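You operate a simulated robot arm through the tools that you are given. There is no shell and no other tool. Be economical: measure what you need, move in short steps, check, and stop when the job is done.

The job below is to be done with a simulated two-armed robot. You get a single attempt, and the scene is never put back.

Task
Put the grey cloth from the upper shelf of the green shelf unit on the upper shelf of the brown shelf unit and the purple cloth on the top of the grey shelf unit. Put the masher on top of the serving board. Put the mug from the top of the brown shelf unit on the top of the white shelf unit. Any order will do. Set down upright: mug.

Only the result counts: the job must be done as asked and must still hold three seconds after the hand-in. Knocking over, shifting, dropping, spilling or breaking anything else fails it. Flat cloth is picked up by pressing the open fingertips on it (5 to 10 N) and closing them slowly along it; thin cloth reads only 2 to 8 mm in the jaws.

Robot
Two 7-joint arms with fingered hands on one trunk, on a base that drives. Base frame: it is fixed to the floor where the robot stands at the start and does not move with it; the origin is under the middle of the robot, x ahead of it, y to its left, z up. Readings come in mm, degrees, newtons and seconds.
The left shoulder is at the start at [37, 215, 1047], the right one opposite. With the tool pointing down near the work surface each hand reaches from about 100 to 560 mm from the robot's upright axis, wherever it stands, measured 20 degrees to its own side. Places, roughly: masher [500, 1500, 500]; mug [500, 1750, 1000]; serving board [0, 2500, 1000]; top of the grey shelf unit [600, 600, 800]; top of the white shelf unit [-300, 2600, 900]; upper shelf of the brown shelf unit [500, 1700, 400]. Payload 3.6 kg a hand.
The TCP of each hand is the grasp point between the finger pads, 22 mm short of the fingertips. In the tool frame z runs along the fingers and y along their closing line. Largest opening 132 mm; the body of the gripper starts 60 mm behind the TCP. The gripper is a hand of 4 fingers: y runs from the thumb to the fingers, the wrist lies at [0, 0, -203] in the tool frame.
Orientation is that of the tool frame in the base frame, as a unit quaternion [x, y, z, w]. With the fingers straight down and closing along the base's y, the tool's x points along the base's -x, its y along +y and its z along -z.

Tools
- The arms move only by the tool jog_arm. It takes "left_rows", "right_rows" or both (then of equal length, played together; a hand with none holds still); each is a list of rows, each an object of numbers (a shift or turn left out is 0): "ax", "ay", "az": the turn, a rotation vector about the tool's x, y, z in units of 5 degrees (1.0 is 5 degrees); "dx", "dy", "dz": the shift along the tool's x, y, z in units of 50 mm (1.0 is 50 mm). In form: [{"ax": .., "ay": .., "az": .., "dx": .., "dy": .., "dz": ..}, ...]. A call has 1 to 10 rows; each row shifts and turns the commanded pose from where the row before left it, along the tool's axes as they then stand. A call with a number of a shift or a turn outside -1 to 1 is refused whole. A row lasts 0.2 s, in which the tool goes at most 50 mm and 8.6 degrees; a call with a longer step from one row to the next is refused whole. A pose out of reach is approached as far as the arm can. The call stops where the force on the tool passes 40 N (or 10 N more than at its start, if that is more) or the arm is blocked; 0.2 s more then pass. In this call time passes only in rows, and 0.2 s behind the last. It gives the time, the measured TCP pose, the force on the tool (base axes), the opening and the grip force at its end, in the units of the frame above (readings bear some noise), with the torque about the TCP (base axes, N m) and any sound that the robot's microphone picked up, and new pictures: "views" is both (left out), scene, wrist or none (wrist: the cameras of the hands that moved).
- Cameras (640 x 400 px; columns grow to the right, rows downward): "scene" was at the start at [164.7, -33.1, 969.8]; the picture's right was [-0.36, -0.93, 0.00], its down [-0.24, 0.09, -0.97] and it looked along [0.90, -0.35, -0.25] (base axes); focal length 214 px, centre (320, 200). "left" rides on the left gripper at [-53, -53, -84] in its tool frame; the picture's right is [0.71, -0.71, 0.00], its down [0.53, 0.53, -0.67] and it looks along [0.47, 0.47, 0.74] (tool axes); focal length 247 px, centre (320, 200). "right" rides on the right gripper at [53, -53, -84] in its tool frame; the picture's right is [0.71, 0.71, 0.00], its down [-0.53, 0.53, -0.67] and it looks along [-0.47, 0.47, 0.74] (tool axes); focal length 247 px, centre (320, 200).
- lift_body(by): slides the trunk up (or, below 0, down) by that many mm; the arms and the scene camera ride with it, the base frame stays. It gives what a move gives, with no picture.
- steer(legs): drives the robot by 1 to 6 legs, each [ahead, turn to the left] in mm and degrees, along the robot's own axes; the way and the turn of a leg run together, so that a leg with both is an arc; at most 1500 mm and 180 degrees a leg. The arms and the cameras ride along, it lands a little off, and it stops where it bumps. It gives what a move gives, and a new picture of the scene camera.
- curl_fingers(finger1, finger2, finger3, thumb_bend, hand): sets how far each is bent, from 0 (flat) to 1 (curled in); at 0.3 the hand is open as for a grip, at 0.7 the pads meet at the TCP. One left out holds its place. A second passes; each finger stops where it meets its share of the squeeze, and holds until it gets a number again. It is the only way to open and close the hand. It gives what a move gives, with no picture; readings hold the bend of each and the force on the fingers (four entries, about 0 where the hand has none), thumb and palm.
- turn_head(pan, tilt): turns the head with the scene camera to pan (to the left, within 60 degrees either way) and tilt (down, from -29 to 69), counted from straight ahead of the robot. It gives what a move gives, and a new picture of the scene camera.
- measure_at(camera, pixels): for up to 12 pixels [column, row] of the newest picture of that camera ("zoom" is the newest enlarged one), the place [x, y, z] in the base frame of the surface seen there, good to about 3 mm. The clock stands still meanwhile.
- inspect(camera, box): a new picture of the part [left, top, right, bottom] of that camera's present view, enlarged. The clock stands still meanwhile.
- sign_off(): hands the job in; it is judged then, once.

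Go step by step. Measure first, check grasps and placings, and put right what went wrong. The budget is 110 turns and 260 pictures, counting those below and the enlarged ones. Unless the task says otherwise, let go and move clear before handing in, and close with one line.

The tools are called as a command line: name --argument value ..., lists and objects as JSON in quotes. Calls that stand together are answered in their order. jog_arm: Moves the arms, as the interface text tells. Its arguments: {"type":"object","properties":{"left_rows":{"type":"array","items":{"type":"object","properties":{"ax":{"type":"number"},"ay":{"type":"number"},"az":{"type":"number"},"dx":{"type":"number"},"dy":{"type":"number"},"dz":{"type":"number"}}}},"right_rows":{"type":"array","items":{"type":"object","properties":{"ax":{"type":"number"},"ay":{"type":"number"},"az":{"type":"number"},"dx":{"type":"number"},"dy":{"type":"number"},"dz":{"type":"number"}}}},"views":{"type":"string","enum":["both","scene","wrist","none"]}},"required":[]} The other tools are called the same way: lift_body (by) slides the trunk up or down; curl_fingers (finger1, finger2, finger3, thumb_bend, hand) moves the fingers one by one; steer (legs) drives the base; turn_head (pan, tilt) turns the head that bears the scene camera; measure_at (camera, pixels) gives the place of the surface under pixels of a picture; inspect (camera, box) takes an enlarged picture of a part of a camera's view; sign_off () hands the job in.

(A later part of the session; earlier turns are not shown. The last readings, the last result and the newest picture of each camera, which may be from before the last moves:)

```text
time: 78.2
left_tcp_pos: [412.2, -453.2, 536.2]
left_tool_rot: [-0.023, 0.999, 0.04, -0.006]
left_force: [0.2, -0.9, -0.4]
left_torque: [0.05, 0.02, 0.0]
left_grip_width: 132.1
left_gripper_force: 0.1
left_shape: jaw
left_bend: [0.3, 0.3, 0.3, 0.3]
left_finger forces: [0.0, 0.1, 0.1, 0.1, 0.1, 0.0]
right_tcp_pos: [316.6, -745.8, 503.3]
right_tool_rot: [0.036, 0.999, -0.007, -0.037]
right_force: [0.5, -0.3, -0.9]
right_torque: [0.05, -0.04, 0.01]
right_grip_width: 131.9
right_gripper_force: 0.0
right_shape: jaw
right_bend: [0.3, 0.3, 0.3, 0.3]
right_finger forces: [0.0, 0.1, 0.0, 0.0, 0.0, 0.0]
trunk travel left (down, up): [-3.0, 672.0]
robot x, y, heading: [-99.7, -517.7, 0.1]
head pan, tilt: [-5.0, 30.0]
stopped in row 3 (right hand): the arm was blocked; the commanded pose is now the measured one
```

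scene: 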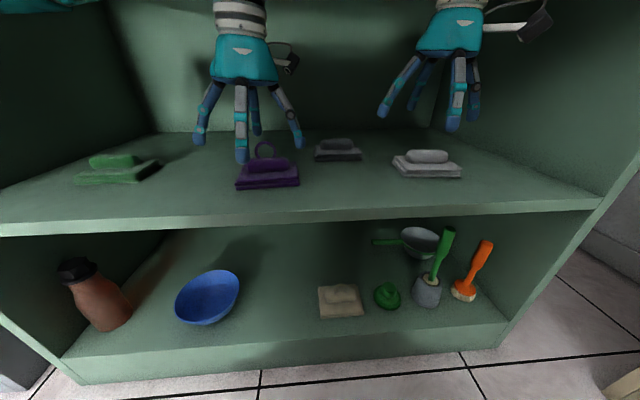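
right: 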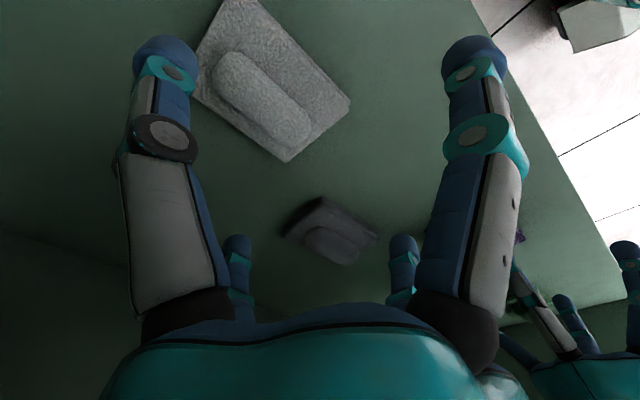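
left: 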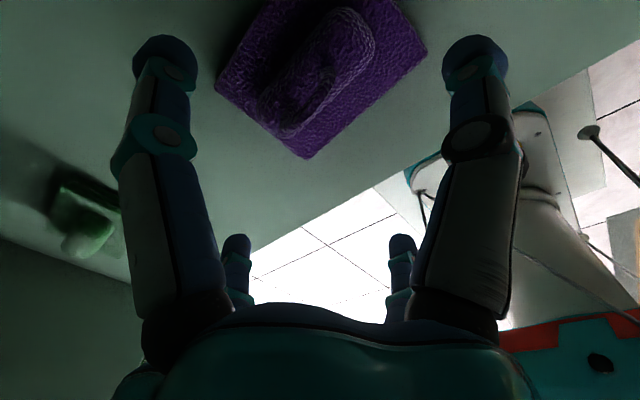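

Purple stack spans x 402–470, y −415…−516, top 467. Level the left tool (ax +0.9), centre over (436,-466) and descend to TCP z≈478.

jog_arm --left_rows '[{"dx": -0.5, "dy": -0.26, "ax": 0.9}, {"dz": 0.3}, {"dz": 0.3}, {"dz": 0.25}, {"dz": 0.25}]' --views "both"

```text
time: 79.3
left_tcp_pos: [436.3, -465.8, 480.9]
left_tool_rot: [-0.024, 1.0, 0.001, -0.006]
left_force: [-0.3, 0.6, 0.3]
left_torque: [0.03, 0.02, 0.06]
left_grip_width: 132.1
left_gripper_force: 0.0
left_shape: jaw
left_bend: [0.3, 0.3, 0.3, 0.3]
left_finger forces: [0.0, 0.0, 0.0, 0.1, 0.0, 0.0]
right_tcp_pos: [315.9, -744.8, 503.7]
right_tool_rot: [0.036, 0.999, -0.006, -0.037]
right_force: [0.6, 0.5, 0.6]
right_torque: [0.03, -0.01, -0.01]
right_grip_width: 132.1
right_gripper_force: 0.1
right_shape: jaw
right_bend: [0.3, 0.3, 0.3, 0.3]
right_finger forces: [0.1, 0.0, 0.0, 0.0, 0.0, 0.0]
trunk travel left (down, up): [-3.0, 672.0]
robot x, y, heading: [-96.4, -517.5, 0.2]
head pan, tilt: [-5.0, 30.0]
```

scene: 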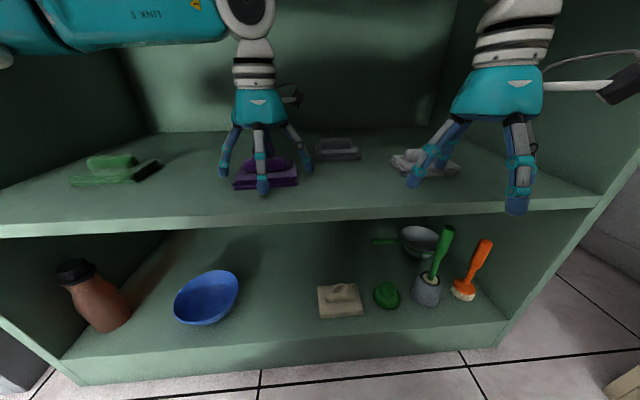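
left: 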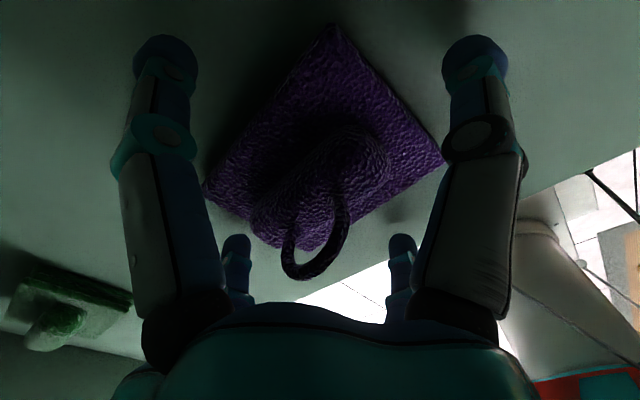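

Fingers surround the purple stack. Close all fingers.

curl_fingers --hand "left" --finger1 0.4 --finger2 0.4 --finger3 0.4 --thumb_bend 0.4

curl_fingers --hand "left" --finger1 0.7 --finger2 0.7 --finger3 0.7 --thumb_bend 0.7

jog_arm --left_rows '[{"dz": -0.2}, {"dz": -0.2}]' --views "both"

```text
time: 80.3
left_tcp_pos: [435.4, -465.5, 482.0]
left_tool_rot: [-0.024, 1.0, 0.002, -0.006]
left_force: [0.8, 0.5, 0.1]
left_torque: [0.03, 0.02, 0.02]
left_grip_width: 66.2
left_gripper_force: 1.2
left_shape: fingers
left_bend: [0.4, 0.39, 0.4, 0.39]
left_finger forces: [0.0, 0.9, 0.0, 0.0, 0.9, 0.0]
right_tcp_pos: [316.7, -745.2, 502.9]
right_tool_rot: [0.036, 0.999, -0.007, -0.036]
right_force: [-0.5, -0.1, 0.8]
right_torque: [-0.02, -0.01, 0.0]
right_grip_width: 132.1
right_gripper_force: 0.1
right_shape: jaw
right_bend: [0.3, 0.3, 0.3, 0.3]
right_finger forces: [0.0, 0.0, 0.0, 0.0, 0.0, 0.0]
trunk travel left (down, up): [-3.0, 672.0]
robot x, y, heading: [-100.5, -516.8, 0.1]
head pan, tilt: [-5.0, 30.0]
```

```text
time: 81.3
left_tcp_pos: [437.2, -465.5, 482.3]
left_tool_rot: [-0.024, 1.0, 0.001, -0.004]
left_force: [0.9, -1.5, 3.1]
left_torque: [-0.22, 0.01, -0.02]
left_grip_width: 55.6
left_gripper_force: 16.8
left_shape: fingers
left_bend: [0.47, 0.39, 0.49, 0.43]
left_finger forces: [6.3, 7.8, 5.8, 0.1, 14.4, 0.0]
right_tcp_pos: [315.7, -744.5, 502.5]
right_tool_rot: [0.036, 0.999, -0.006, -0.036]
right_force: [0.4, 1.0, 0.5]
right_torque: [0.02, -0.04, 0.03]
right_grip_width: 132.0
right_gripper_force: 0.2
right_shape: jaw
right_bend: [0.3, 0.3, 0.3, 0.3]
right_finger forces: [0.0, 0.0, 0.0, 0.0, 0.0, 0.0]
trunk travel left (down, up): [-3.0, 672.0]
robot x, y, heading: [-97.7, -521.2, 0.1]
head pan, tilt: [-5.0, 30.0]
```

```text
time: 82.0
left_tcp_pos: [436.4, -466.2, 500.3]
left_tool_rot: [-0.023, 1.0, 0.002, -0.006]
left_force: [0.5, -0.4, -1.2]
left_torque: [0.01, 0.01, -0.02]
left_grip_width: 55.3
left_gripper_force: 16.5
left_shape: fingers
left_bend: [0.47, 0.39, 0.49, 0.44]
left_finger forces: [6.4, 7.8, 5.9, 0.0, 14.3, 0.0]
right_tcp_pos: [316.1, -744.6, 502.8]
right_tool_rot: [0.037, 0.999, -0.006, -0.036]
right_force: [0.1, -0.6, 0.0]
right_torque: [0.03, 0.02, -0.02]
right_grip_width: 132.1
right_gripper_force: 0.0
right_shape: jaw
right_bend: [0.3, 0.3, 0.3, 0.3]
right_finger forces: [0.0, 0.0, 0.0, 0.0, 0.0, 0.0]
trunk travel left (down, up): [-3.0, 672.0]
robot x, y, heading: [-95.5, -519.5, 0.1]
head pan, tilt: [-5.0, 30.0]
```

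scene: 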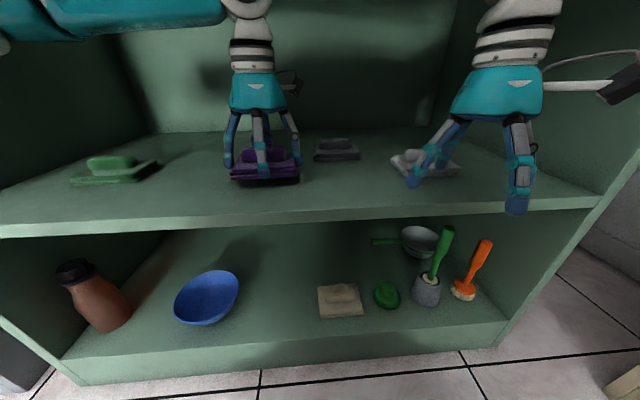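
left: 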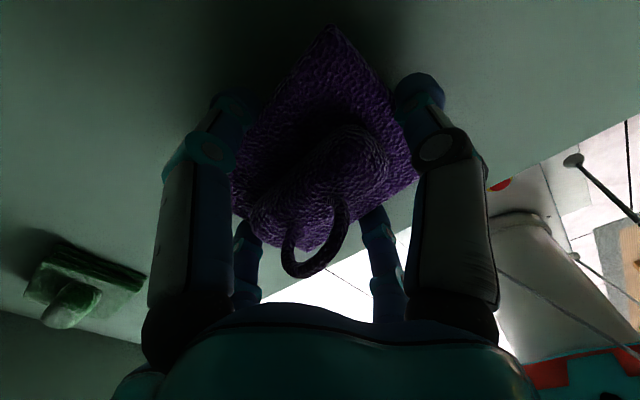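

Purple is lifted firmly. Now shift the left aside (+y), and try the right hand on the grey cloth at this lower height: inward first.

jog_arm --left_rows '[{"dy": 0.6, "dz": -0.3}, {"dy": 0.6, "dz": -0.2}, {"dy": 0.6}, {"dy": 0.2}]' --right_rows '[{"dy": 0.7, "dz": -0.2, "ay": -0.4}, {"dy": 0.7, "ay": -0.4}, {"dy": 0.7}, {"dy": 0.7}]' --views "none"

jog_arm --right_rows '[{"dx": -0.8, "dy": 0.06}, {"dx": -0.8, "dy": 0.06}, {"dx": -0.8, "dy": 0.06}]' --views "both"

```text
time: 83.0
left_tcp_pos: [432.0, -362.0, 525.9]
left_tool_rot: [-0.023, 1.0, -0.001, -0.004]
left_force: [-0.5, -1.1, 0.2]
left_torque: [-0.02, -0.01, -0.01]
left_grip_width: 55.1
left_gripper_force: 16.6
left_shape: fingers
left_bend: [0.47, 0.39, 0.49, 0.44]
left_finger forces: [6.2, 7.8, 5.9, 0.0, 14.3, 0.0]
right_tcp_pos: [346.4, -705.6, 538.5]
right_tool_rot: [0.034, 0.999, -0.005, 0.01]
right_force: [-0.4, -0.6, 0.0]
right_torque: [-0.01, 0.02, 0.0]
right_grip_width: 131.9
right_gripper_force: 0.0
right_shape: jaw
right_bend: [0.3, 0.3, 0.3, 0.3]
right_finger forces: [0.0, 0.0, 0.0, 0.0, 0.0, 0.0]
right hand out of reach, approached as far as the arm can: row 1, 2, 3, 4
trunk travel left (down, up): [-3.0, 672.0]
robot x, y, heading: [-97.4, -520.5, 0.3]
head pan, tilt: [-5.0, 30.0]
```

```text
time: 83.8
left_tcp_pos: [432.7, -362.5, 525.7]
left_tool_rot: [-0.024, 1.0, -0.002, -0.005]
left_force: [0.1, 0.9, -0.3]
left_torque: [-0.01, 0.03, 0.0]
left_grip_width: 55.2
left_gripper_force: 17.6
left_shape: fingers
left_bend: [0.47, 0.39, 0.49, 0.44]
left_finger forces: [6.3, 8.0, 5.8, 0.0, 14.3, 0.1]
right_tcp_pos: [382.7, -720.6, 543.8]
right_tool_rot: [0.034, 0.999, -0.006, 0.01]
right_force: [0.8, 0.1, -0.5]
right_torque: [0.0, 0.0, -0.02]
right_grip_width: 131.9
right_gripper_force: 0.1
right_shape: jaw
right_bend: [0.3, 0.3, 0.3, 0.3]
right_finger forces: [0.0, 0.0, 0.0, 0.0, 0.0, 0.0]
right hand out of reach, approached as far as the arm can: row 1, 2, 3
trunk travel left (down, up): [-3.0, 672.0]
robot x, y, heading: [-97.1, -516.8, 0.1]
head pan, tilt: [-5.0, 30.0]
```

scene: 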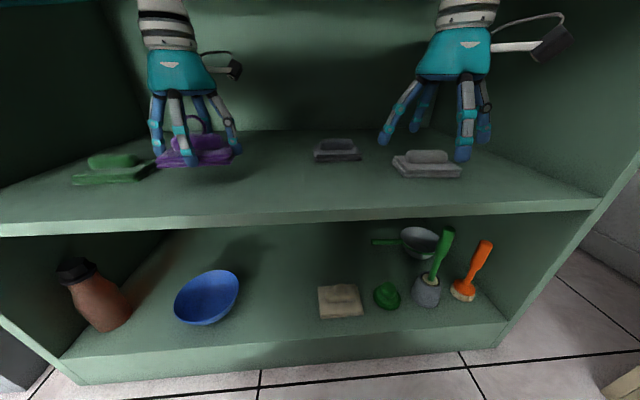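
right: 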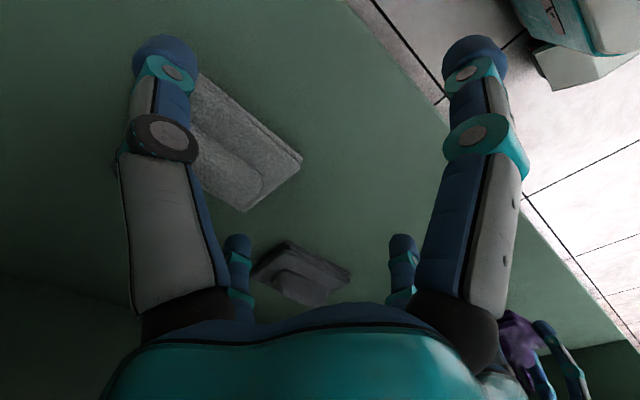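

The right arm can't reach inward here, so grey will be taken by the left later. Back out with purple, raise the trunk, and get the right hand home-like.

steer --legs '[[-300, 0]]'

lift_body --by 330

jog_arm --left_rows '[{"dx": 0.6}, {"dx": 0.6}, {"dx": 0.6}, {}, {}, {}]' --right_rows '[{"dx": 0.7, "dy": -0.3, "dz": 0.3}, {"dx": 0.7, "dy": -0.3, "dz": 0.3}, {"dx": 0.7, "dy": -0.3, "dz": 0.3}, {"dx": 0.7, "dy": -0.3, "dz": 0.3}, {"dx": 0.7, "dy": -0.3, "dz": 0.3}, {"dx": 0.7, "dy": -0.3, "dz": 0.3}]' --views "scene"

```text
time: 85.8
left_tcp_pos: [125.6, -364.2, 524.3]
left_tool_rot: [-0.024, 1.0, -0.003, -0.005]
left_force: [-0.6, -0.3, -0.5]
left_torque: [0.0, 0.0, 0.01]
left_grip_width: 55.2
left_gripper_force: 17.2
left_shape: fingers
left_bend: [0.47, 0.39, 0.49, 0.44]
left_finger forces: [6.4, 7.8, 5.8, 0.0, 14.2, 0.1]
right_tcp_pos: [77.8, -722.7, 544.1]
right_tool_rot: [0.034, 0.999, -0.007, 0.009]
right_force: [-0.3, 0.2, -0.2]
right_torque: [-0.02, -0.02, 0.03]
right_grip_width: 132.0
right_gripper_force: 0.1
right_shape: jaw
right_bend: [0.3, 0.3, 0.3, 0.3]
right_finger forces: [0.0, 0.1, 0.1, 0.1, 0.0, 0.1]
trunk travel left (down, up): [-3.0, 672.0]
robot x, y, heading: [-402.3, -519.6, 0.2]
head pan, tilt: [-5.0, 30.0]
```

scene: 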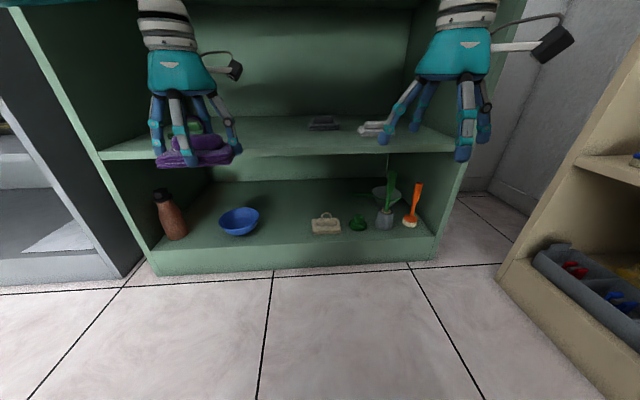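

```text
time: 89.1
left_tcp_pos: [125.6, -364.0, 855.5]
left_tool_rot: [-0.025, 1.0, -0.001, -0.005]
left_force: [-0.3, -0.3, 0.5]
left_torque: [0.01, -0.01, 0.0]
left_grip_width: 55.2
left_gripper_force: 16.9
left_shape: fingers
left_bend: [0.47, 0.39, 0.49, 0.44]
left_finger forces: [6.3, 7.9, 5.7, 0.0, 14.2, 0.0]
right_tcp_pos: [35.3, -721.9, 1041.5]
right_tool_rot: [0.034, 0.977, 0.002, 0.212]
right_force: [0.3, 0.4, 0.8]
right_torque: [0.0, -0.03, 0.02]
right_grip_width: 131.8
right_gripper_force: 0.1
right_shape: jaw
right_bend: [0.3, 0.3, 0.3, 0.3]
right_finger forces: [0.0, 0.0, 0.0, 0.1, 0.0, 0.0]
trunk travel left (down, up): [-333.0, 342.0]
robot x, y, heading: [-405.2, -519.1, 0.4]
head pan, tilt: [-5.0, 30.0]
```

```text
time: 90.5
left_tcp_pos: [35.6, -367.4, 855.5]
left_tool_rot: [-0.025, 1.0, -0.001, -0.005]
left_force: [0.2, 0.7, 0.5]
left_torque: [0.02, -0.03, 0.02]
left_grip_width: 55.0
left_gripper_force: 16.8
left_shape: fingers
left_bend: [0.47, 0.39, 0.49, 0.44]
left_finger forces: [6.3, 7.9, 5.8, 0.0, 14.2, 0.0]
right_tcp_pos: [-58.4, -797.3, 949.4]
right_tool_rot: [0.034, 0.977, 0.002, 0.211]
right_force: [0.7, 0.2, 0.2]
right_torque: [-0.04, 0.02, -0.01]
right_grip_width: 131.6
right_gripper_force: 0.1
right_shape: jaw
right_bend: [0.3, 0.3, 0.3, 0.3]
right_finger forces: [0.0, 0.1, 0.0, 0.0, 0.1, 0.0]
right hand out of reach, approached as far as the arm can: row 3, 4, 5, 6
trunk travel left (down, up): [-333.0, 342.0]
robot x, y, heading: [-403.7, -521.1, 0.3]
head pan, tilt: [-5.0, 30.0]
```

scene: 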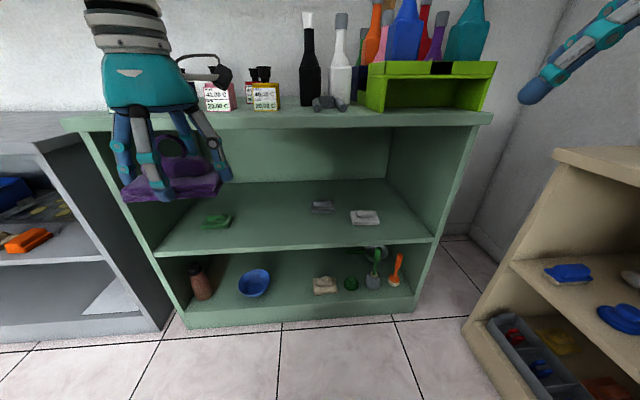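

Purple is held well. I'll raise the left hand, then turn left in 30° steps and drive toward the grey unit.

jog_arm --left_rows '[{"dz": -0.8}, {"dz": -0.8}, {"dz": -0.6}]' --views "none"

steer --legs '[[0, 30], [0, 30], [0, 30], [870, 0]]'

```text
time: 91.3
left_tcp_pos: [36.3, -369.9, 967.9]
left_tool_rot: [-0.025, 1.0, -0.002, -0.004]
left_force: [-0.6, 0.8, 0.4]
left_torque: [0.02, -0.01, -0.01]
left_grip_width: 54.8
left_gripper_force: 17.3
left_shape: fingers
left_bend: [0.47, 0.39, 0.49, 0.44]
left_finger forces: [6.2, 8.0, 5.8, 0.0, 14.0, 0.0]
right_tcp_pos: [-57.8, -798.6, 949.3]
right_tool_rot: [0.034, 0.977, 0.002, 0.21]
right_force: [0.6, 0.4, 0.2]
right_torque: [0.0, 0.0, 0.05]
right_grip_width: 131.9
right_gripper_force: 0.1
right_shape: jaw
right_bend: [0.3, 0.3, 0.3, 0.3]
right_finger forces: [0.1, 0.1, 0.0, 0.0, 0.0, 0.0]
trunk travel left (down, up): [-333.0, 342.0]
robot x, y, heading: [-406.7, -521.2, 0.1]
head pan, tilt: [-5.0, 30.0]
```

```text
time: 94.9
left_tcp_pos: [-311.9, -59.4, 967.2]
left_tool_rot: [-0.518, 0.856, -0.005, -0.003]
left_force: [-0.1, -0.1, -0.3]
left_torque: [0.02, 0.0, -0.03]
left_grip_width: 54.6
left_gripper_force: 16.9
left_shape: fingers
left_bend: [0.47, 0.38, 0.49, 0.44]
left_finger forces: [6.2, 7.9, 5.8, 0.0, 14.0, 0.0]
right_tcp_pos: [17.9, -357.1, 959.5]
right_tool_rot: [-0.467, 0.862, 0.106, 0.164]
right_force: [0.5, -0.6, -0.1]
right_torque: [0.01, 0.02, 0.0]
right_grip_width: 131.9
right_gripper_force: 0.1
right_shape: jaw
right_bend: [0.3, 0.3, 0.3, 0.3]
right_finger forces: [0.0, 0.0, 0.0, 0.1, 0.1, 0.0]
trunk travel left (down, up): [-333.0, 342.0]
robot x, y, heading: [-364.0, -539.8, 60.6]
head pan, tilt: [-5.0, 30.0]
stopped in leg 3: the robot was blocked; the commanded pose is now the measured one
```

scene: 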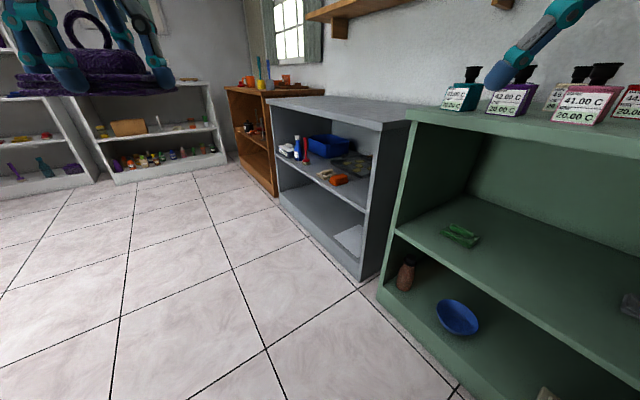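

Same small drift stop, nothing touching. Continue: turn the remaining 30°, then drive.

steer --legs '[[0, 29]]'

steer --legs '[[920, 0]]'

steer --legs '[[0, -45]]'

steer --legs '[[0, -45]]'

```text
time: 97.0
left_tcp_pos: [-554.0, -93.6, 968.7]
left_tool_rot: [0.718, -0.696, 0.005, 0.002]
left_force: [-0.5, 0.9, -0.1]
left_torque: [-0.01, 0.03, -0.03]
left_grip_width: 54.4
left_gripper_force: 16.8
left_shape: fingers
left_bend: [0.47, 0.38, 0.49, 0.44]
left_finger forces: [6.2, 8.1, 5.6, 0.0, 13.7, 0.0]
right_tcp_pos: [-116.1, -188.6, 965.8]
right_tool_rot: [-0.679, 0.71, 0.142, 0.121]
right_force: [1.2, -0.6, 0.1]
right_torque: [0.02, 0.02, -0.04]
right_grip_width: 131.9
right_gripper_force: 0.0
right_shape: jaw
right_bend: [0.3, 0.3, 0.3, 0.3]
right_finger forces: [0.0, 0.0, 0.0, 0.0, 0.0, 0.0]
trunk travel left (down, up): [-333.0, 342.0]
robot x, y, heading: [-343.0, -535.8, 89.9]
head pan, tilt: [-5.0, 30.0]
stopped in leg 1: the robot was blocked; the commanded pose is now the measured one
```

scene: 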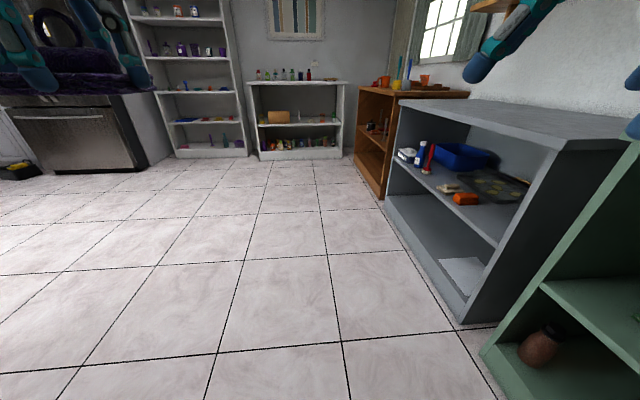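

```text
time: 101.8
left_tcp_pos: [-556.7, 822.9, 968.8]
left_tool_rot: [0.72, -0.694, 0.005, 0.002]
left_force: [1.0, -0.9, -0.8]
left_torque: [-0.02, 0.03, 0.0]
left_grip_width: 54.3
left_gripper_force: 16.8
left_shape: fingers
left_bend: [0.47, 0.38, 0.49, 0.44]
left_finger forces: [6.2, 8.2, 5.6, 0.0, 13.7, 0.0]
right_tcp_pos: [-117.8, 730.4, 965.4]
right_tool_rot: [-0.68, 0.709, 0.141, 0.123]
right_force: [0.1, 0.3, -0.2]
right_torque: [0.01, -0.01, -0.01]
right_grip_width: 131.8
right_gripper_force: 0.1
right_shape: jaw
right_bend: [0.3, 0.3, 0.3, 0.3]
right_finger forces: [0.1, 0.0, 0.1, 0.0, 0.1, 0.0]
trunk travel left (down, up): [-333.0, 342.0]
robot x, y, heading: [-340.1, 378.4, 90.0]
head pan, tilt: [-5.0, 30.0]
```

scene: 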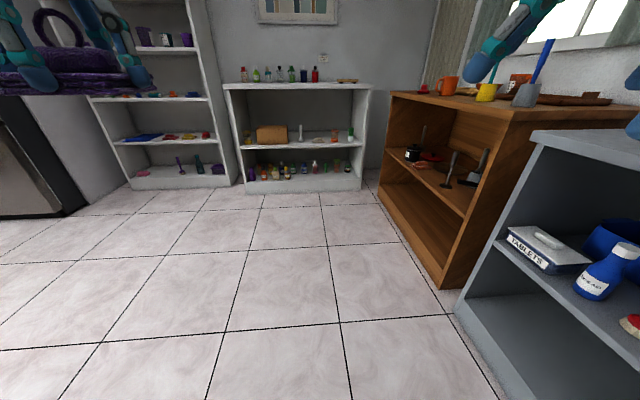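

```text
time: 104.5
left_tcp_pos: [-174.4, 842.4, 972.0]
left_tool_rot: [-0.396, 0.918, -0.003, -0.004]
left_force: [-0.2, 0.0, -1.1]
left_torque: [0.02, -0.04, -0.02]
left_grip_width: 54.3
left_gripper_force: 16.9
left_shape: fingers
left_bend: [0.47, 0.38, 0.49, 0.44]
left_finger forces: [6.2, 8.0, 5.6, 0.0, 13.7, 0.0]
right_tcp_pos: [67.2, 463.9, 966.5]
right_tool_rot: [-0.354, 0.916, 0.085, 0.166]
right_force: [0.6, -0.4, 0.2]
right_torque: [0.02, -0.01, -0.03]
right_grip_width: 132.0
right_gripper_force: 0.2
right_shape: jaw
right_bend: [0.3, 0.3, 0.3, 0.3]
right_finger forces: [0.0, 0.1, 0.0, 0.0, 0.0, 0.1]
trunk travel left (down, up): [-333.0, 342.0]
robot x, y, heading: [-360.9, 402.1, 44.8]
head pan, tilt: [-5.0, 30.0]
stopped in leg 1: the robot was blocked; the commanded pose is now the measured one
```

scene: 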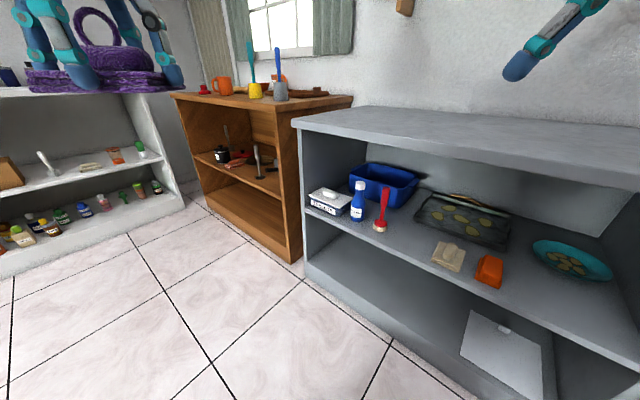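

```text
time: 107.1
left_tcp_pos: [86.1, 578.4, 971.6]
left_tool_rot: [-0.013, 1.0, 0.0, -0.004]
left_force: [0.0, 0.4, 0.6]
left_torque: [0.0, -0.01, 0.0]
left_grip_width: 54.1
left_gripper_force: 16.5
left_shape: fingers
left_bend: [0.47, 0.38, 0.5, 0.44]
left_finger forces: [6.3, 8.1, 5.5, 0.1, 13.5, 0.1]
right_tcp_pos: [-13.8, 139.0, 966.4]
right_tool_rot: [0.026, 0.982, 0.012, 0.186]
right_force: [0.9, 0.6, 0.0]
right_torque: [0.02, 0.01, 0.01]
right_grip_width: 131.8
right_gripper_force: 0.0
right_shape: jaw
right_bend: [0.3, 0.3, 0.3, 0.3]
right_finger forces: [0.0, 0.0, 0.0, 0.1, 0.0, 0.0]
trunk travel left (down, up): [-333.0, 342.0]
robot x, y, heading: [-357.5, 439.1, -0.7]
head pan, tilt: [-5.0, 30.0]
stopped in leg 1: the robot was blocked; the commanded pose is now the measured one
```

scene: 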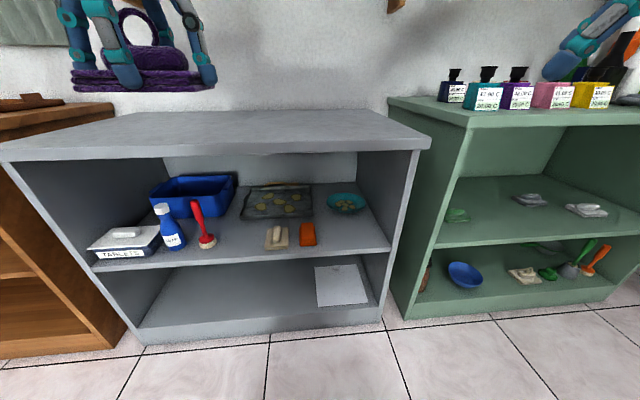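

Well placed before the grey unit. Measure its top and drive ahead.

measure_at --camera "scene" --pixels '[[200, 130], [200, 115], [250, 125], [300, 130], [350, 125], [60, 140], [400, 125]]'

steer --legs '[[330, 0]]'

```text
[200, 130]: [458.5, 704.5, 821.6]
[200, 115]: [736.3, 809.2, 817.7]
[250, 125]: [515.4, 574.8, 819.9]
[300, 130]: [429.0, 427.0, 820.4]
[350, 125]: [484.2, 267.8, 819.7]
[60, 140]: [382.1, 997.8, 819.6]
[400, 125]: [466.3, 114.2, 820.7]
```

```text
time: 109.3
left_tcp_pos: [420.2, 577.9, 971.1]
left_tool_rot: [-0.016, 1.0, -0.001, -0.006]
left_force: [-0.3, -0.4, -0.5]
left_torque: [0.0, 0.02, 0.0]
left_grip_width: 54.3
left_gripper_force: 16.9
left_shape: fingers
left_bend: [0.47, 0.38, 0.5, 0.44]
left_finger forces: [6.2, 8.1, 5.5, 0.0, 13.5, 0.0]
right_tcp_pos: [322.9, 138.8, 967.5]
right_tool_rot: [0.024, 0.982, 0.012, 0.186]
right_force: [0.0, -1.1, -0.3]
right_torque: [-0.02, 0.02, -0.02]
right_grip_width: 132.4
right_gripper_force: 0.0
right_shape: jaw
right_bend: [0.3, 0.3, 0.3, 0.3]
right_finger forces: [0.0, 0.0, 0.0, 0.0, 0.0, 0.0]
trunk travel left (down, up): [-333.0, 342.0]
robot x, y, heading: [-26.2, 438.8, -0.4]
head pan, tilt: [-5.0, 30.0]
```

scene: 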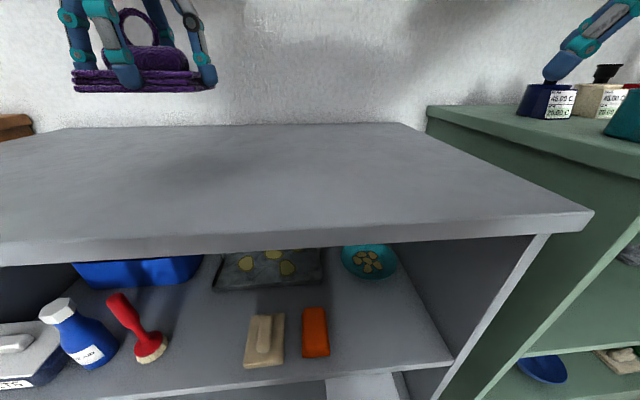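

Top is at z 820. Move forward 60 mm, then lower to TCP ≈855 (cloth bottom 32 mm under TCP).

jog_arm --left_rows '[{"dx": -0.6}, {"dx": -0.6}, {"dz": 0.7}, {"dz": 0.7}, {"dz": 0.5}, {"dz": 0.24}]' --views "both"

```text
time: 110.7
left_tcp_pos: [480.1, 580.9, 862.4]
left_tool_rot: [-0.016, 1.0, -0.001, -0.005]
left_force: [0.0, 0.4, 0.0]
left_torque: [0.0, 0.0, -0.01]
left_grip_width: 53.8
left_gripper_force: 16.4
left_shape: fingers
left_bend: [0.47, 0.38, 0.5, 0.44]
left_finger forces: [6.1, 8.4, 5.4, 0.0, 13.2, 0.0]
right_tcp_pos: [322.3, 141.0, 968.0]
right_tool_rot: [0.024, 0.982, 0.013, 0.187]
right_force: [-0.2, -0.1, 0.0]
right_torque: [-0.01, 0.01, -0.04]
right_grip_width: 132.2
right_gripper_force: 0.0
right_shape: jaw
right_bend: [0.3, 0.3, 0.3, 0.3]
right_finger forces: [0.0, 0.0, 0.0, 0.0, 0.0, 0.0]
trunk travel left (down, up): [-333.0, 342.0]
robot x, y, heading: [-27.1, 438.8, 0.1]
head pan, tilt: [-5.0, 30.0]
```

scene: 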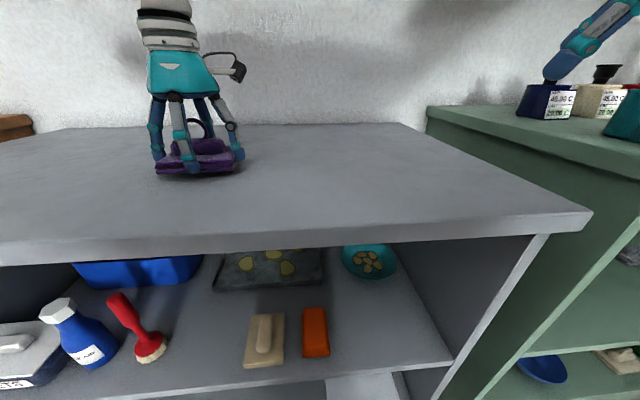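
left: 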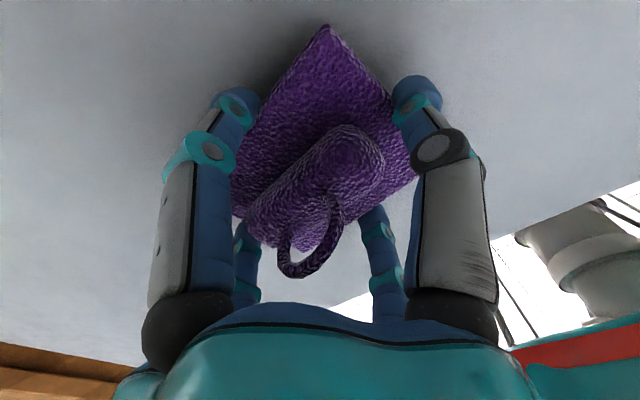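

Lower a little at a time until contact.

jog_arm --left_rows '[{"dz": 0.08}, {"dz": 0.08}]' --views "none"

jog_arm --left_rows '[{"dz": 0.06}]' --views "none"

```text
time: 111.3
left_tcp_pos: [479.3, 580.2, 854.0]
left_tool_rot: [-0.015, 1.0, -0.001, -0.005]
left_force: [-0.9, 0.8, -0.1]
left_torque: [0.0, 0.02, -0.01]
left_grip_width: 53.9
left_gripper_force: 16.2
left_shape: fingers
left_bend: [0.47, 0.38, 0.5, 0.44]
left_finger forces: [6.1, 8.4, 5.4, 0.1, 13.1, 0.0]
right_tcp_pos: [321.6, 139.3, 967.3]
right_tool_rot: [0.024, 0.982, 0.012, 0.186]
right_force: [-0.5, -0.6, -0.1]
right_torque: [0.02, 0.01, 0.03]
right_grip_width: 132.3
right_gripper_force: 0.0
right_shape: jaw
right_bend: [0.3, 0.3, 0.3, 0.3]
right_finger forces: [0.1, 0.1, 0.1, 0.1, 0.1, 0.0]
trunk travel left (down, up): [-333.0, 342.0]
robot x, y, heading: [-29.3, 439.2, -0.4]
head pan, tilt: [-5.0, 30.0]
```

```text
time: 111.7
left_tcp_pos: [478.6, 580.2, 852.5]
left_tool_rot: [-0.016, 1.0, -0.002, -0.005]
left_force: [-0.5, 1.0, 1.3]
left_torque: [-0.07, -0.03, 0.0]
left_grip_width: 54.1
left_gripper_force: 16.5
left_shape: fingers
left_bend: [0.47, 0.38, 0.5, 0.44]
left_finger forces: [6.1, 8.5, 5.3, 0.0, 13.1, 0.1]
right_tcp_pos: [322.5, 139.7, 967.5]
right_tool_rot: [0.024, 0.982, 0.012, 0.186]
right_force: [-0.4, 0.8, 0.6]
right_torque: [0.03, -0.03, 0.03]
right_grip_width: 132.0
right_gripper_force: 0.0
right_shape: jaw
right_bend: [0.3, 0.3, 0.3, 0.3]
right_finger forces: [0.0, 0.1, 0.0, 0.1, 0.1, 0.1]
trunk travel left (down, up): [-333.0, 342.0]
robot x, y, heading: [-25.9, 438.4, -0.2]
head pan, tilt: [-5.0, 30.0]
```

Contact just felt (1.3 N). Open the left hand and lift away.

curl_fingers --hand "left" --finger1 0.3 --finger2 0.3 --finger3 0.3 --thumb_bend 0.3

jog_arm --left_rows '[{"dz": -0.5}, {"dz": -0.8}, {"dz": -0.8}, {"dz": -0.5}]' --views "scene"

```text
time: 112.7
left_tcp_pos: [479.4, 580.2, 851.7]
left_tool_rot: [-0.016, 1.0, -0.001, -0.006]
left_force: [0.5, -0.7, -0.1]
left_torque: [0.03, 0.02, 0.02]
left_grip_width: 87.7
left_gripper_force: 0.1
left_shape: fingers
left_bend: [0.3, 0.3, 0.3, 0.3]
left_finger forces: [0.0, 0.0, 0.1, 0.1, 0.0, 0.0]
right_tcp_pos: [322.9, 139.6, 966.8]
right_tool_rot: [0.024, 0.982, 0.012, 0.186]
right_force: [0.1, -0.9, -0.6]
right_torque: [-0.02, 0.01, 0.01]
right_grip_width: 131.8
right_gripper_force: 0.0
right_shape: jaw
right_bend: [0.3, 0.3, 0.3, 0.3]
right_finger forces: [0.0, 0.0, 0.0, 0.1, 0.0, 0.0]
trunk travel left (down, up): [-333.0, 342.0]
robot x, y, heading: [-26.0, 434.0, -0.2]
head pan, tilt: [-5.0, 30.0]
```

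```text
time: 113.7
left_tcp_pos: [480.1, 578.2, 982.3]
left_tool_rot: [-0.016, 1.0, -0.001, -0.007]
left_force: [0.3, 0.0, 0.7]
left_torque: [-0.03, -0.04, 0.03]
left_grip_width: 87.4
left_gripper_force: 0.0
left_shape: fingers
left_bend: [0.3, 0.3, 0.3, 0.3]
left_finger forces: [0.1, 0.0, 0.0, 0.0, 0.0, 0.0]
right_tcp_pos: [322.2, 139.0, 968.0]
right_tool_rot: [0.024, 0.982, 0.012, 0.186]
right_force: [0.7, 0.0, -0.7]
right_torque: [-0.01, 0.01, 0.01]
right_grip_width: 131.9
right_gripper_force: 0.1
right_shape: jaw
right_bend: [0.3, 0.3, 0.3, 0.3]
right_finger forces: [0.0, 0.1, 0.1, 0.1, 0.1, 0.0]
trunk travel left (down, up): [-333.0, 342.0]
robot x, y, heading: [-25.8, 436.8, -0.1]
head pan, tilt: [-5.0, 30.0]
```

scene: 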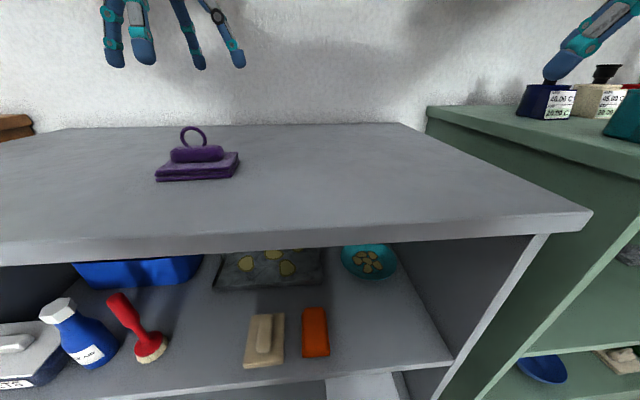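

Purple is placed on the grey unit. I'll back off and use the free space to straighten out the right arm: move it out to the side, then down.

steer --legs '[[-350, 0]]'

jog_arm --right_rows '[{"dy": -0.9, "ay": 1}, {"dy": -0.9, "ay": 1}, {"dy": -0.9, "ay": 1}, {"dy": -0.9, "ay": 1}, {"dy": -0.9}, {"dy": -0.9}, {"dz": 0.8}, {"dz": 0.8}, {"dz": 0.8}, {"dz": 0.8}]' --views "none"

turn_head --pan -50 --tilt 15

```text
time: 116.0
left_tcp_pos: [127.0, 578.3, 982.5]
left_tool_rot: [-0.016, 1.0, -0.002, -0.006]
left_force: [0.2, -0.4, 0.1]
left_torque: [0.01, -0.01, 0.02]
left_grip_width: 87.4
left_gripper_force: 0.0
left_shape: fingers
left_bend: [0.3, 0.3, 0.3, 0.3]
left_finger forces: [0.0, 0.0, 0.0, 0.0, 0.0, 0.0]
right_tcp_pos: [-31.9, 141.3, 967.5]
right_tool_rot: [0.024, 0.982, 0.013, 0.187]
right_force: [0.0, 0.8, 0.2]
right_torque: [-0.02, -0.04, 0.0]
right_grip_width: 131.9
right_gripper_force: 0.0
right_shape: jaw
right_bend: [0.3, 0.3, 0.3, 0.3]
right_finger forces: [0.1, 0.1, 0.0, 0.1, 0.0, 0.1]
trunk travel left (down, up): [-333.0, 342.0]
robot x, y, heading: [-380.1, 437.4, -0.3]
head pan, tilt: [-5.0, 30.0]
```

scene: 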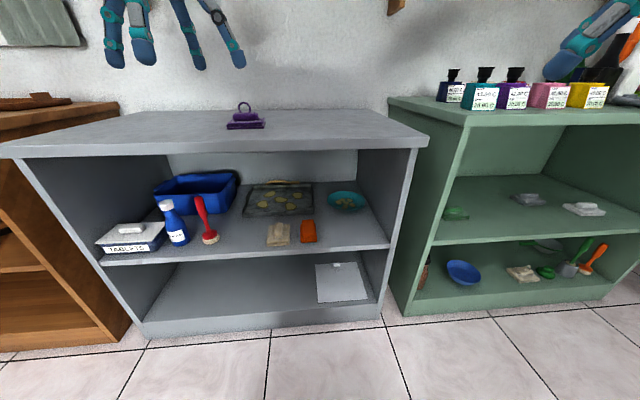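

```text
time: 118.2
left_tcp_pos: [128.4, 578.4, 983.4]
left_tool_rot: [-0.016, 1.0, -0.001, -0.006]
left_force: [-0.2, -1.4, 0.1]
left_torque: [0.03, 0.0, 0.02]
left_grip_width: 87.6
left_gripper_force: 0.1
left_shape: fingers
left_bend: [0.3, 0.3, 0.3, 0.3]
left_finger forces: [0.0, 0.0, 0.0, 0.0, 0.0, 0.0]
right_tcp_pos: [-39.2, -122.6, 800.6]
right_tool_rot: [0.021, 1.0, 0.016, 0.013]
right_force: [-1.0, -0.4, 0.1]
right_torque: [0.02, 0.02, 0.01]
right_grip_width: 131.9
right_gripper_force: 0.1
right_shape: jaw
right_bend: [0.3, 0.3, 0.3, 0.3]
right_finger forces: [0.0, 0.0, 0.0, 0.0, 0.0, 0.0]
trunk travel left (down, up): [-333.0, 342.0]
robot x, y, heading: [-382.8, 438.8, -0.6]
head pan, tilt: [-5.0, 30.0]
```

```text
time: 119.3
left_tcp_pos: [127.9, 579.6, 982.2]
left_tool_rot: [-0.017, 1.0, -0.001, -0.005]
left_force: [0.9, -1.5, -0.4]
left_torque: [0.02, 0.0, 0.01]
left_grip_width: 87.6
left_gripper_force: 0.1
left_shape: fingers
left_bend: [0.3, 0.3, 0.3, 0.3]
left_finger forces: [0.0, 0.0, 0.1, 0.1, 0.0, 0.0]
right_tcp_pos: [-40.3, -121.8, 800.2]
right_tool_rot: [0.021, 1.0, 0.016, 0.013]
right_force: [0.5, 0.9, -0.6]
right_torque: [0.01, -0.03, -0.02]
right_grip_width: 132.2
right_gripper_force: 0.0
right_shape: jaw
right_bend: [0.3, 0.3, 0.3, 0.3]
right_finger forces: [0.1, 0.1, 0.0, 0.1, 0.1, 0.0]
trunk travel left (down, up): [-333.0, 342.0]
robot x, y, heading: [-381.7, 436.4, -0.1]
head pan, tilt: [-50.0, 15.0]
```

scene: 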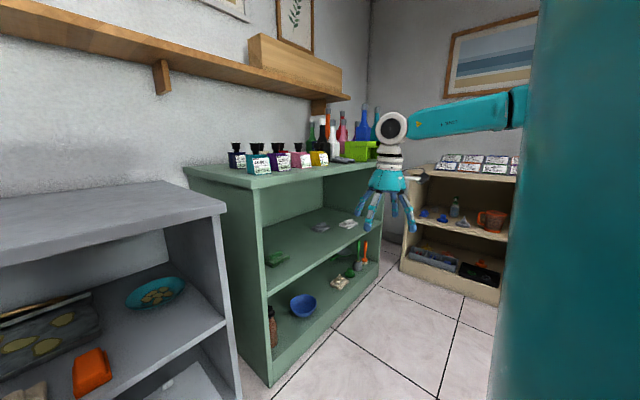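

The right arm moves freely now at the side. Bring it inward and lower towards its home position.

jog_arm --right_rows '[{"dy": 0.7, "dx": 0.3}, {"dy": 0.7, "dx": 0.3}, {"dy": 0.7, "dx": 0.3}, {"dy": 0.7, "dx": 0.3}, {"dy": 0.7, "dx": 0.2}, {"dy": 0.5}]' --views "scene"

```text
time: 120.7
left_tcp_pos: [128.5, 578.7, 983.1]
left_tool_rot: [-0.016, 1.0, -0.001, -0.005]
left_force: [0.4, 0.3, -0.2]
left_torque: [0.0, 0.01, 0.02]
left_grip_width: 87.8
left_gripper_force: 0.1
left_shape: fingers
left_bend: [0.3, 0.3, 0.3, 0.3]
left_finger forces: [0.0, 0.0, 0.0, 0.0, 0.1, 0.0]
right_tcp_pos: [-97.9, 77.3, 806.0]
right_tool_rot: [0.023, 1.0, 0.016, 0.013]
right_force: [0.6, 0.8, 0.5]
right_torque: [-0.02, -0.02, -0.01]
right_grip_width: 132.3
right_gripper_force: 0.0
right_shape: jaw
right_bend: [0.3, 0.3, 0.3, 0.3]
right_finger forces: [0.1, 0.0, 0.0, 0.1, 0.1, 0.0]
trunk travel left (down, up): [-333.0, 342.0]
robot x, y, heading: [-381.6, 437.6, -0.3]
head pan, tilt: [-50.0, 15.0]
```

scene: 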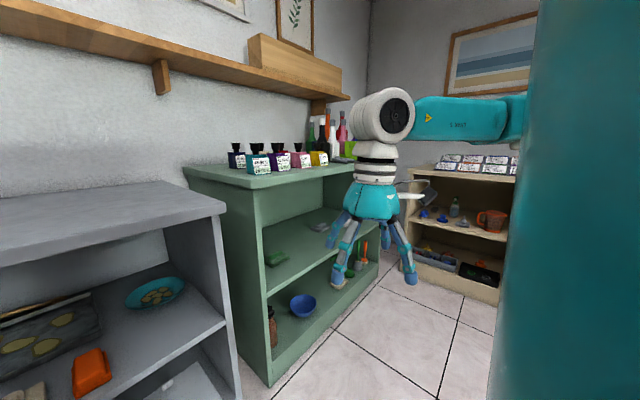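

Home-like shape recovered. Test its forward/inward reach here in free space.

jog_arm --right_rows '[{"dx": -0.5, "dy": 0.6}, {"dx": -0.5, "dy": 0.6}, {"dx": -0.5, "dy": 0.6}, {"dx": -0.5, "dy": 0.6}, {"dx": -0.5, "dy": 0.6}, {"dx": -0.5, "dy": 0.6}, {"dx": -0.5, "dy": 0.6}, {"dx": -0.5, "dy": 0.6}, {"dx": -0.5}, {"dx": -0.5}]' --views "none"

```text
time: 122.9
left_tcp_pos: [129.0, 579.3, 983.2]
left_tool_rot: [-0.016, 1.0, -0.001, -0.006]
left_force: [-0.2, 0.1, -0.6]
left_torque: [0.02, 0.02, 0.03]
left_grip_width: 87.6
left_gripper_force: 0.2
left_shape: fingers
left_bend: [0.3, 0.3, 0.3, 0.3]
left_finger forces: [0.0, 0.0, 0.1, 0.1, 0.0, 0.1]
right_tcp_pos: [162.4, 307.5, 816.4]
right_tool_rot: [0.021, 1.0, 0.016, 0.013]
right_force: [-0.1, 0.2, 0.7]
right_torque: [0.0, 0.04, -0.03]
right_grip_width: 131.9
right_gripper_force: 0.1
right_shape: jaw
right_bend: [0.3, 0.3, 0.3, 0.3]
right_finger forces: [0.0, 0.0, 0.0, 0.1, 0.0, 0.0]
trunk travel left (down, up): [-333.0, 342.0]
robot x, y, heading: [-380.0, 439.5, -0.2]
head pan, tilt: [-50.0, 15.0]
```

The right arm now reaches rel (542,-132) cleanly, ideal for the grey cloth. Tuck the left arm, then drive back to the green unit in small turns.

jog_arm --left_rows '[{"dx": 0.6, "dy": 0.3, "dz": 0.4}, {"dx": 0.6, "dy": 0.3, "dz": 0.4}, {"dx": 0.6, "dy": 0.3, "dz": 0.4}, {"dx": 0.6, "dy": 0.3, "dz": 0.4}, {"dx": 0.6, "dy": 0.3, "dz": 0.4}, {"dx": 0.6, "dy": 0.3, "dz": 0.4}, {"dx": 0.6, "dy": 0.3, "dz": 0.2}]' --views "none"

steer --legs '[[0, -45]]'

steer --legs '[[0, -45]]'

steer --legs '[[880, 0]]'

```text
time: 124.5
left_tcp_pos: [-88.0, 677.5, 855.9]
left_tool_rot: [-0.016, 1.0, 0.0, -0.006]
left_force: [0.3, -1.0, 1.2]
left_torque: [-0.01, -0.01, 0.0]
left_grip_width: 87.3
left_gripper_force: 0.1
left_shape: fingers
left_bend: [0.3, 0.3, 0.3, 0.3]
left_finger forces: [0.0, 0.0, 0.0, 0.0, 0.0, 0.0]
right_tcp_pos: [162.4, 307.2, 816.9]
right_tool_rot: [0.022, 1.0, 0.016, 0.012]
right_force: [-0.5, 0.6, -0.8]
right_torque: [0.02, 0.02, 0.01]
right_grip_width: 131.8
right_gripper_force: 0.0
right_shape: jaw
right_bend: [0.3, 0.3, 0.3, 0.3]
right_finger forces: [0.0, 0.0, 0.1, 0.0, 0.0, 0.1]
trunk travel left (down, up): [-333.0, 342.0]
robot x, y, heading: [-376.2, 442.8, -0.4]
head pan, tilt: [-50.0, 15.0]
```

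```text
time: 127.0
left_tcp_pos: [-2.2, 401.7, 856.0]
left_tool_rot: [0.367, 0.93, 0.001, -0.006]
left_force: [0.9, 0.1, -0.1]
left_torque: [-0.02, 0.0, -0.01]
left_grip_width: 87.9
left_gripper_force: 0.1
left_shape: fingers
left_bend: [0.3, 0.3, 0.3, 0.3]
left_finger forces: [0.1, 0.0, 0.0, 0.0, 0.1, 0.0]
right_tcp_pos: [-88.1, -37.9, 818.2]
right_tool_rot: [0.402, 0.916, 0.011, 0.018]
right_force: [-0.3, 0.6, 0.3]
right_torque: [-0.01, 0.0, -0.03]
right_grip_width: 132.0
right_gripper_force: 0.1
right_shape: jaw
right_bend: [0.3, 0.3, 0.3, 0.3]
right_finger forces: [0.1, 0.0, 0.0, 0.1, 0.0, 0.0]
trunk travel left (down, up): [-333.0, 342.0]
robot x, y, heading: [-356.6, 464.1, -45.5]
head pan, tilt: [-50.0, 15.0]
stopped in leg 1: the robot was blocked; the commanded pose is now the measured one
```

scene: 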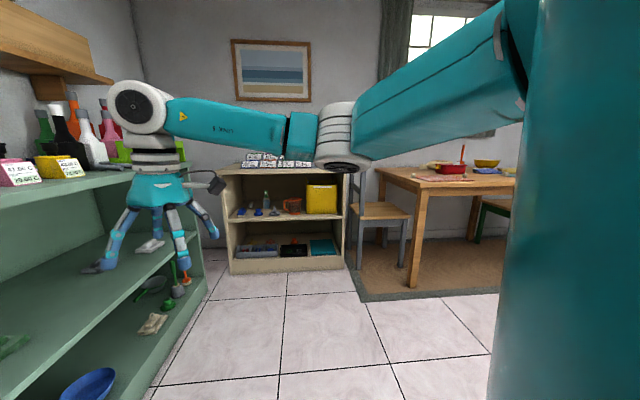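

```text
time: 129.5
left_tcp_pos: [-143.1, 172.1, 856.9]
left_tool_rot: [0.686, 0.728, 0.002, -0.005]
left_force: [0.1, 0.0, -0.3]
left_torque: [0.02, 0.03, 0.05]
left_grip_width: 87.8
left_gripper_force: 0.0
left_shape: fingers
left_bend: [0.3, 0.3, 0.3, 0.3]
left_finger forces: [0.0, 0.0, 0.0, 0.0, 0.0, 0.0]
right_tcp_pos: [-503.6, -88.1, 819.3]
right_tool_rot: [0.711, 0.703, 0.004, 0.021]
right_force: [0.4, 0.4, -0.4]
right_torque: [0.01, 0.03, 0.03]
right_grip_width: 132.1
right_gripper_force: 0.0
right_shape: jaw
right_bend: [0.3, 0.3, 0.3, 0.3]
right_finger forces: [0.1, 0.0, 0.0, 0.0, 0.0, 0.0]
trunk travel left (down, up): [-333.0, 342.0]
robot x, y, heading: [-315.1, 459.8, -89.7]
head pan, tilt: [-50.0, 15.0]
stopped in leg 1: the robot was blocked; the commanded pose is now the measured one
```

scene: 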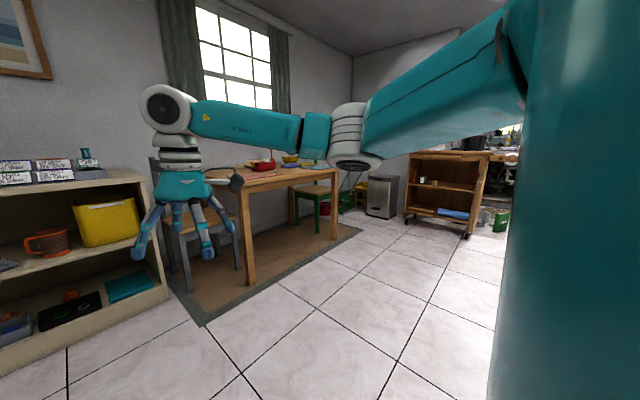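

```text
time: 134.2
left_tcp_pos: [-144.6, -724.8, 856.7]
left_tool_rot: [0.691, 0.723, 0.003, -0.004]
left_force: [0.5, 0.1, 0.7]
left_torque: [0.01, 0.0, 0.01]
left_grip_width: 87.8
left_gripper_force: 0.0
left_shape: fingers
left_bend: [0.3, 0.3, 0.3, 0.3]
left_finger forces: [0.0, 0.0, 0.0, 0.0, 0.0, 0.0]
right_tcp_pos: [-509.9, -979.8, 818.4]
right_tool_rot: [0.716, 0.698, 0.003, 0.022]
right_force: [0.1, -0.3, -0.1]
right_torque: [0.01, -0.02, 0.01]
right_grip_width: 131.9
right_gripper_force: 0.1
right_shape: jaw
right_bend: [0.3, 0.3, 0.3, 0.3]
right_finger forces: [0.1, 0.0, 0.1, 0.1, 0.1, 0.0]
trunk travel left (down, up): [-333.0, 342.0]
robot x, y, heading: [-311.5, -432.7, -90.1]
head pan, tilt: [-50.0, 15.0]
```

scene: 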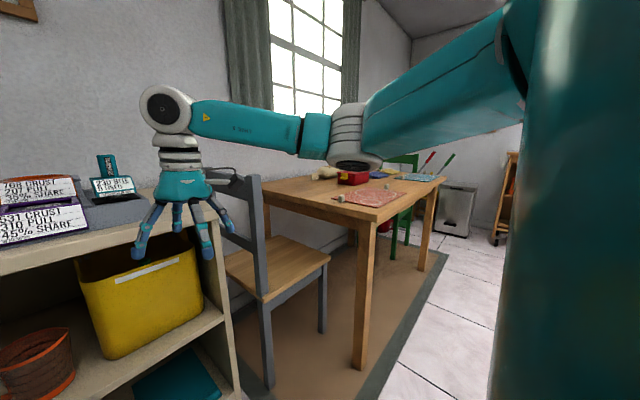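

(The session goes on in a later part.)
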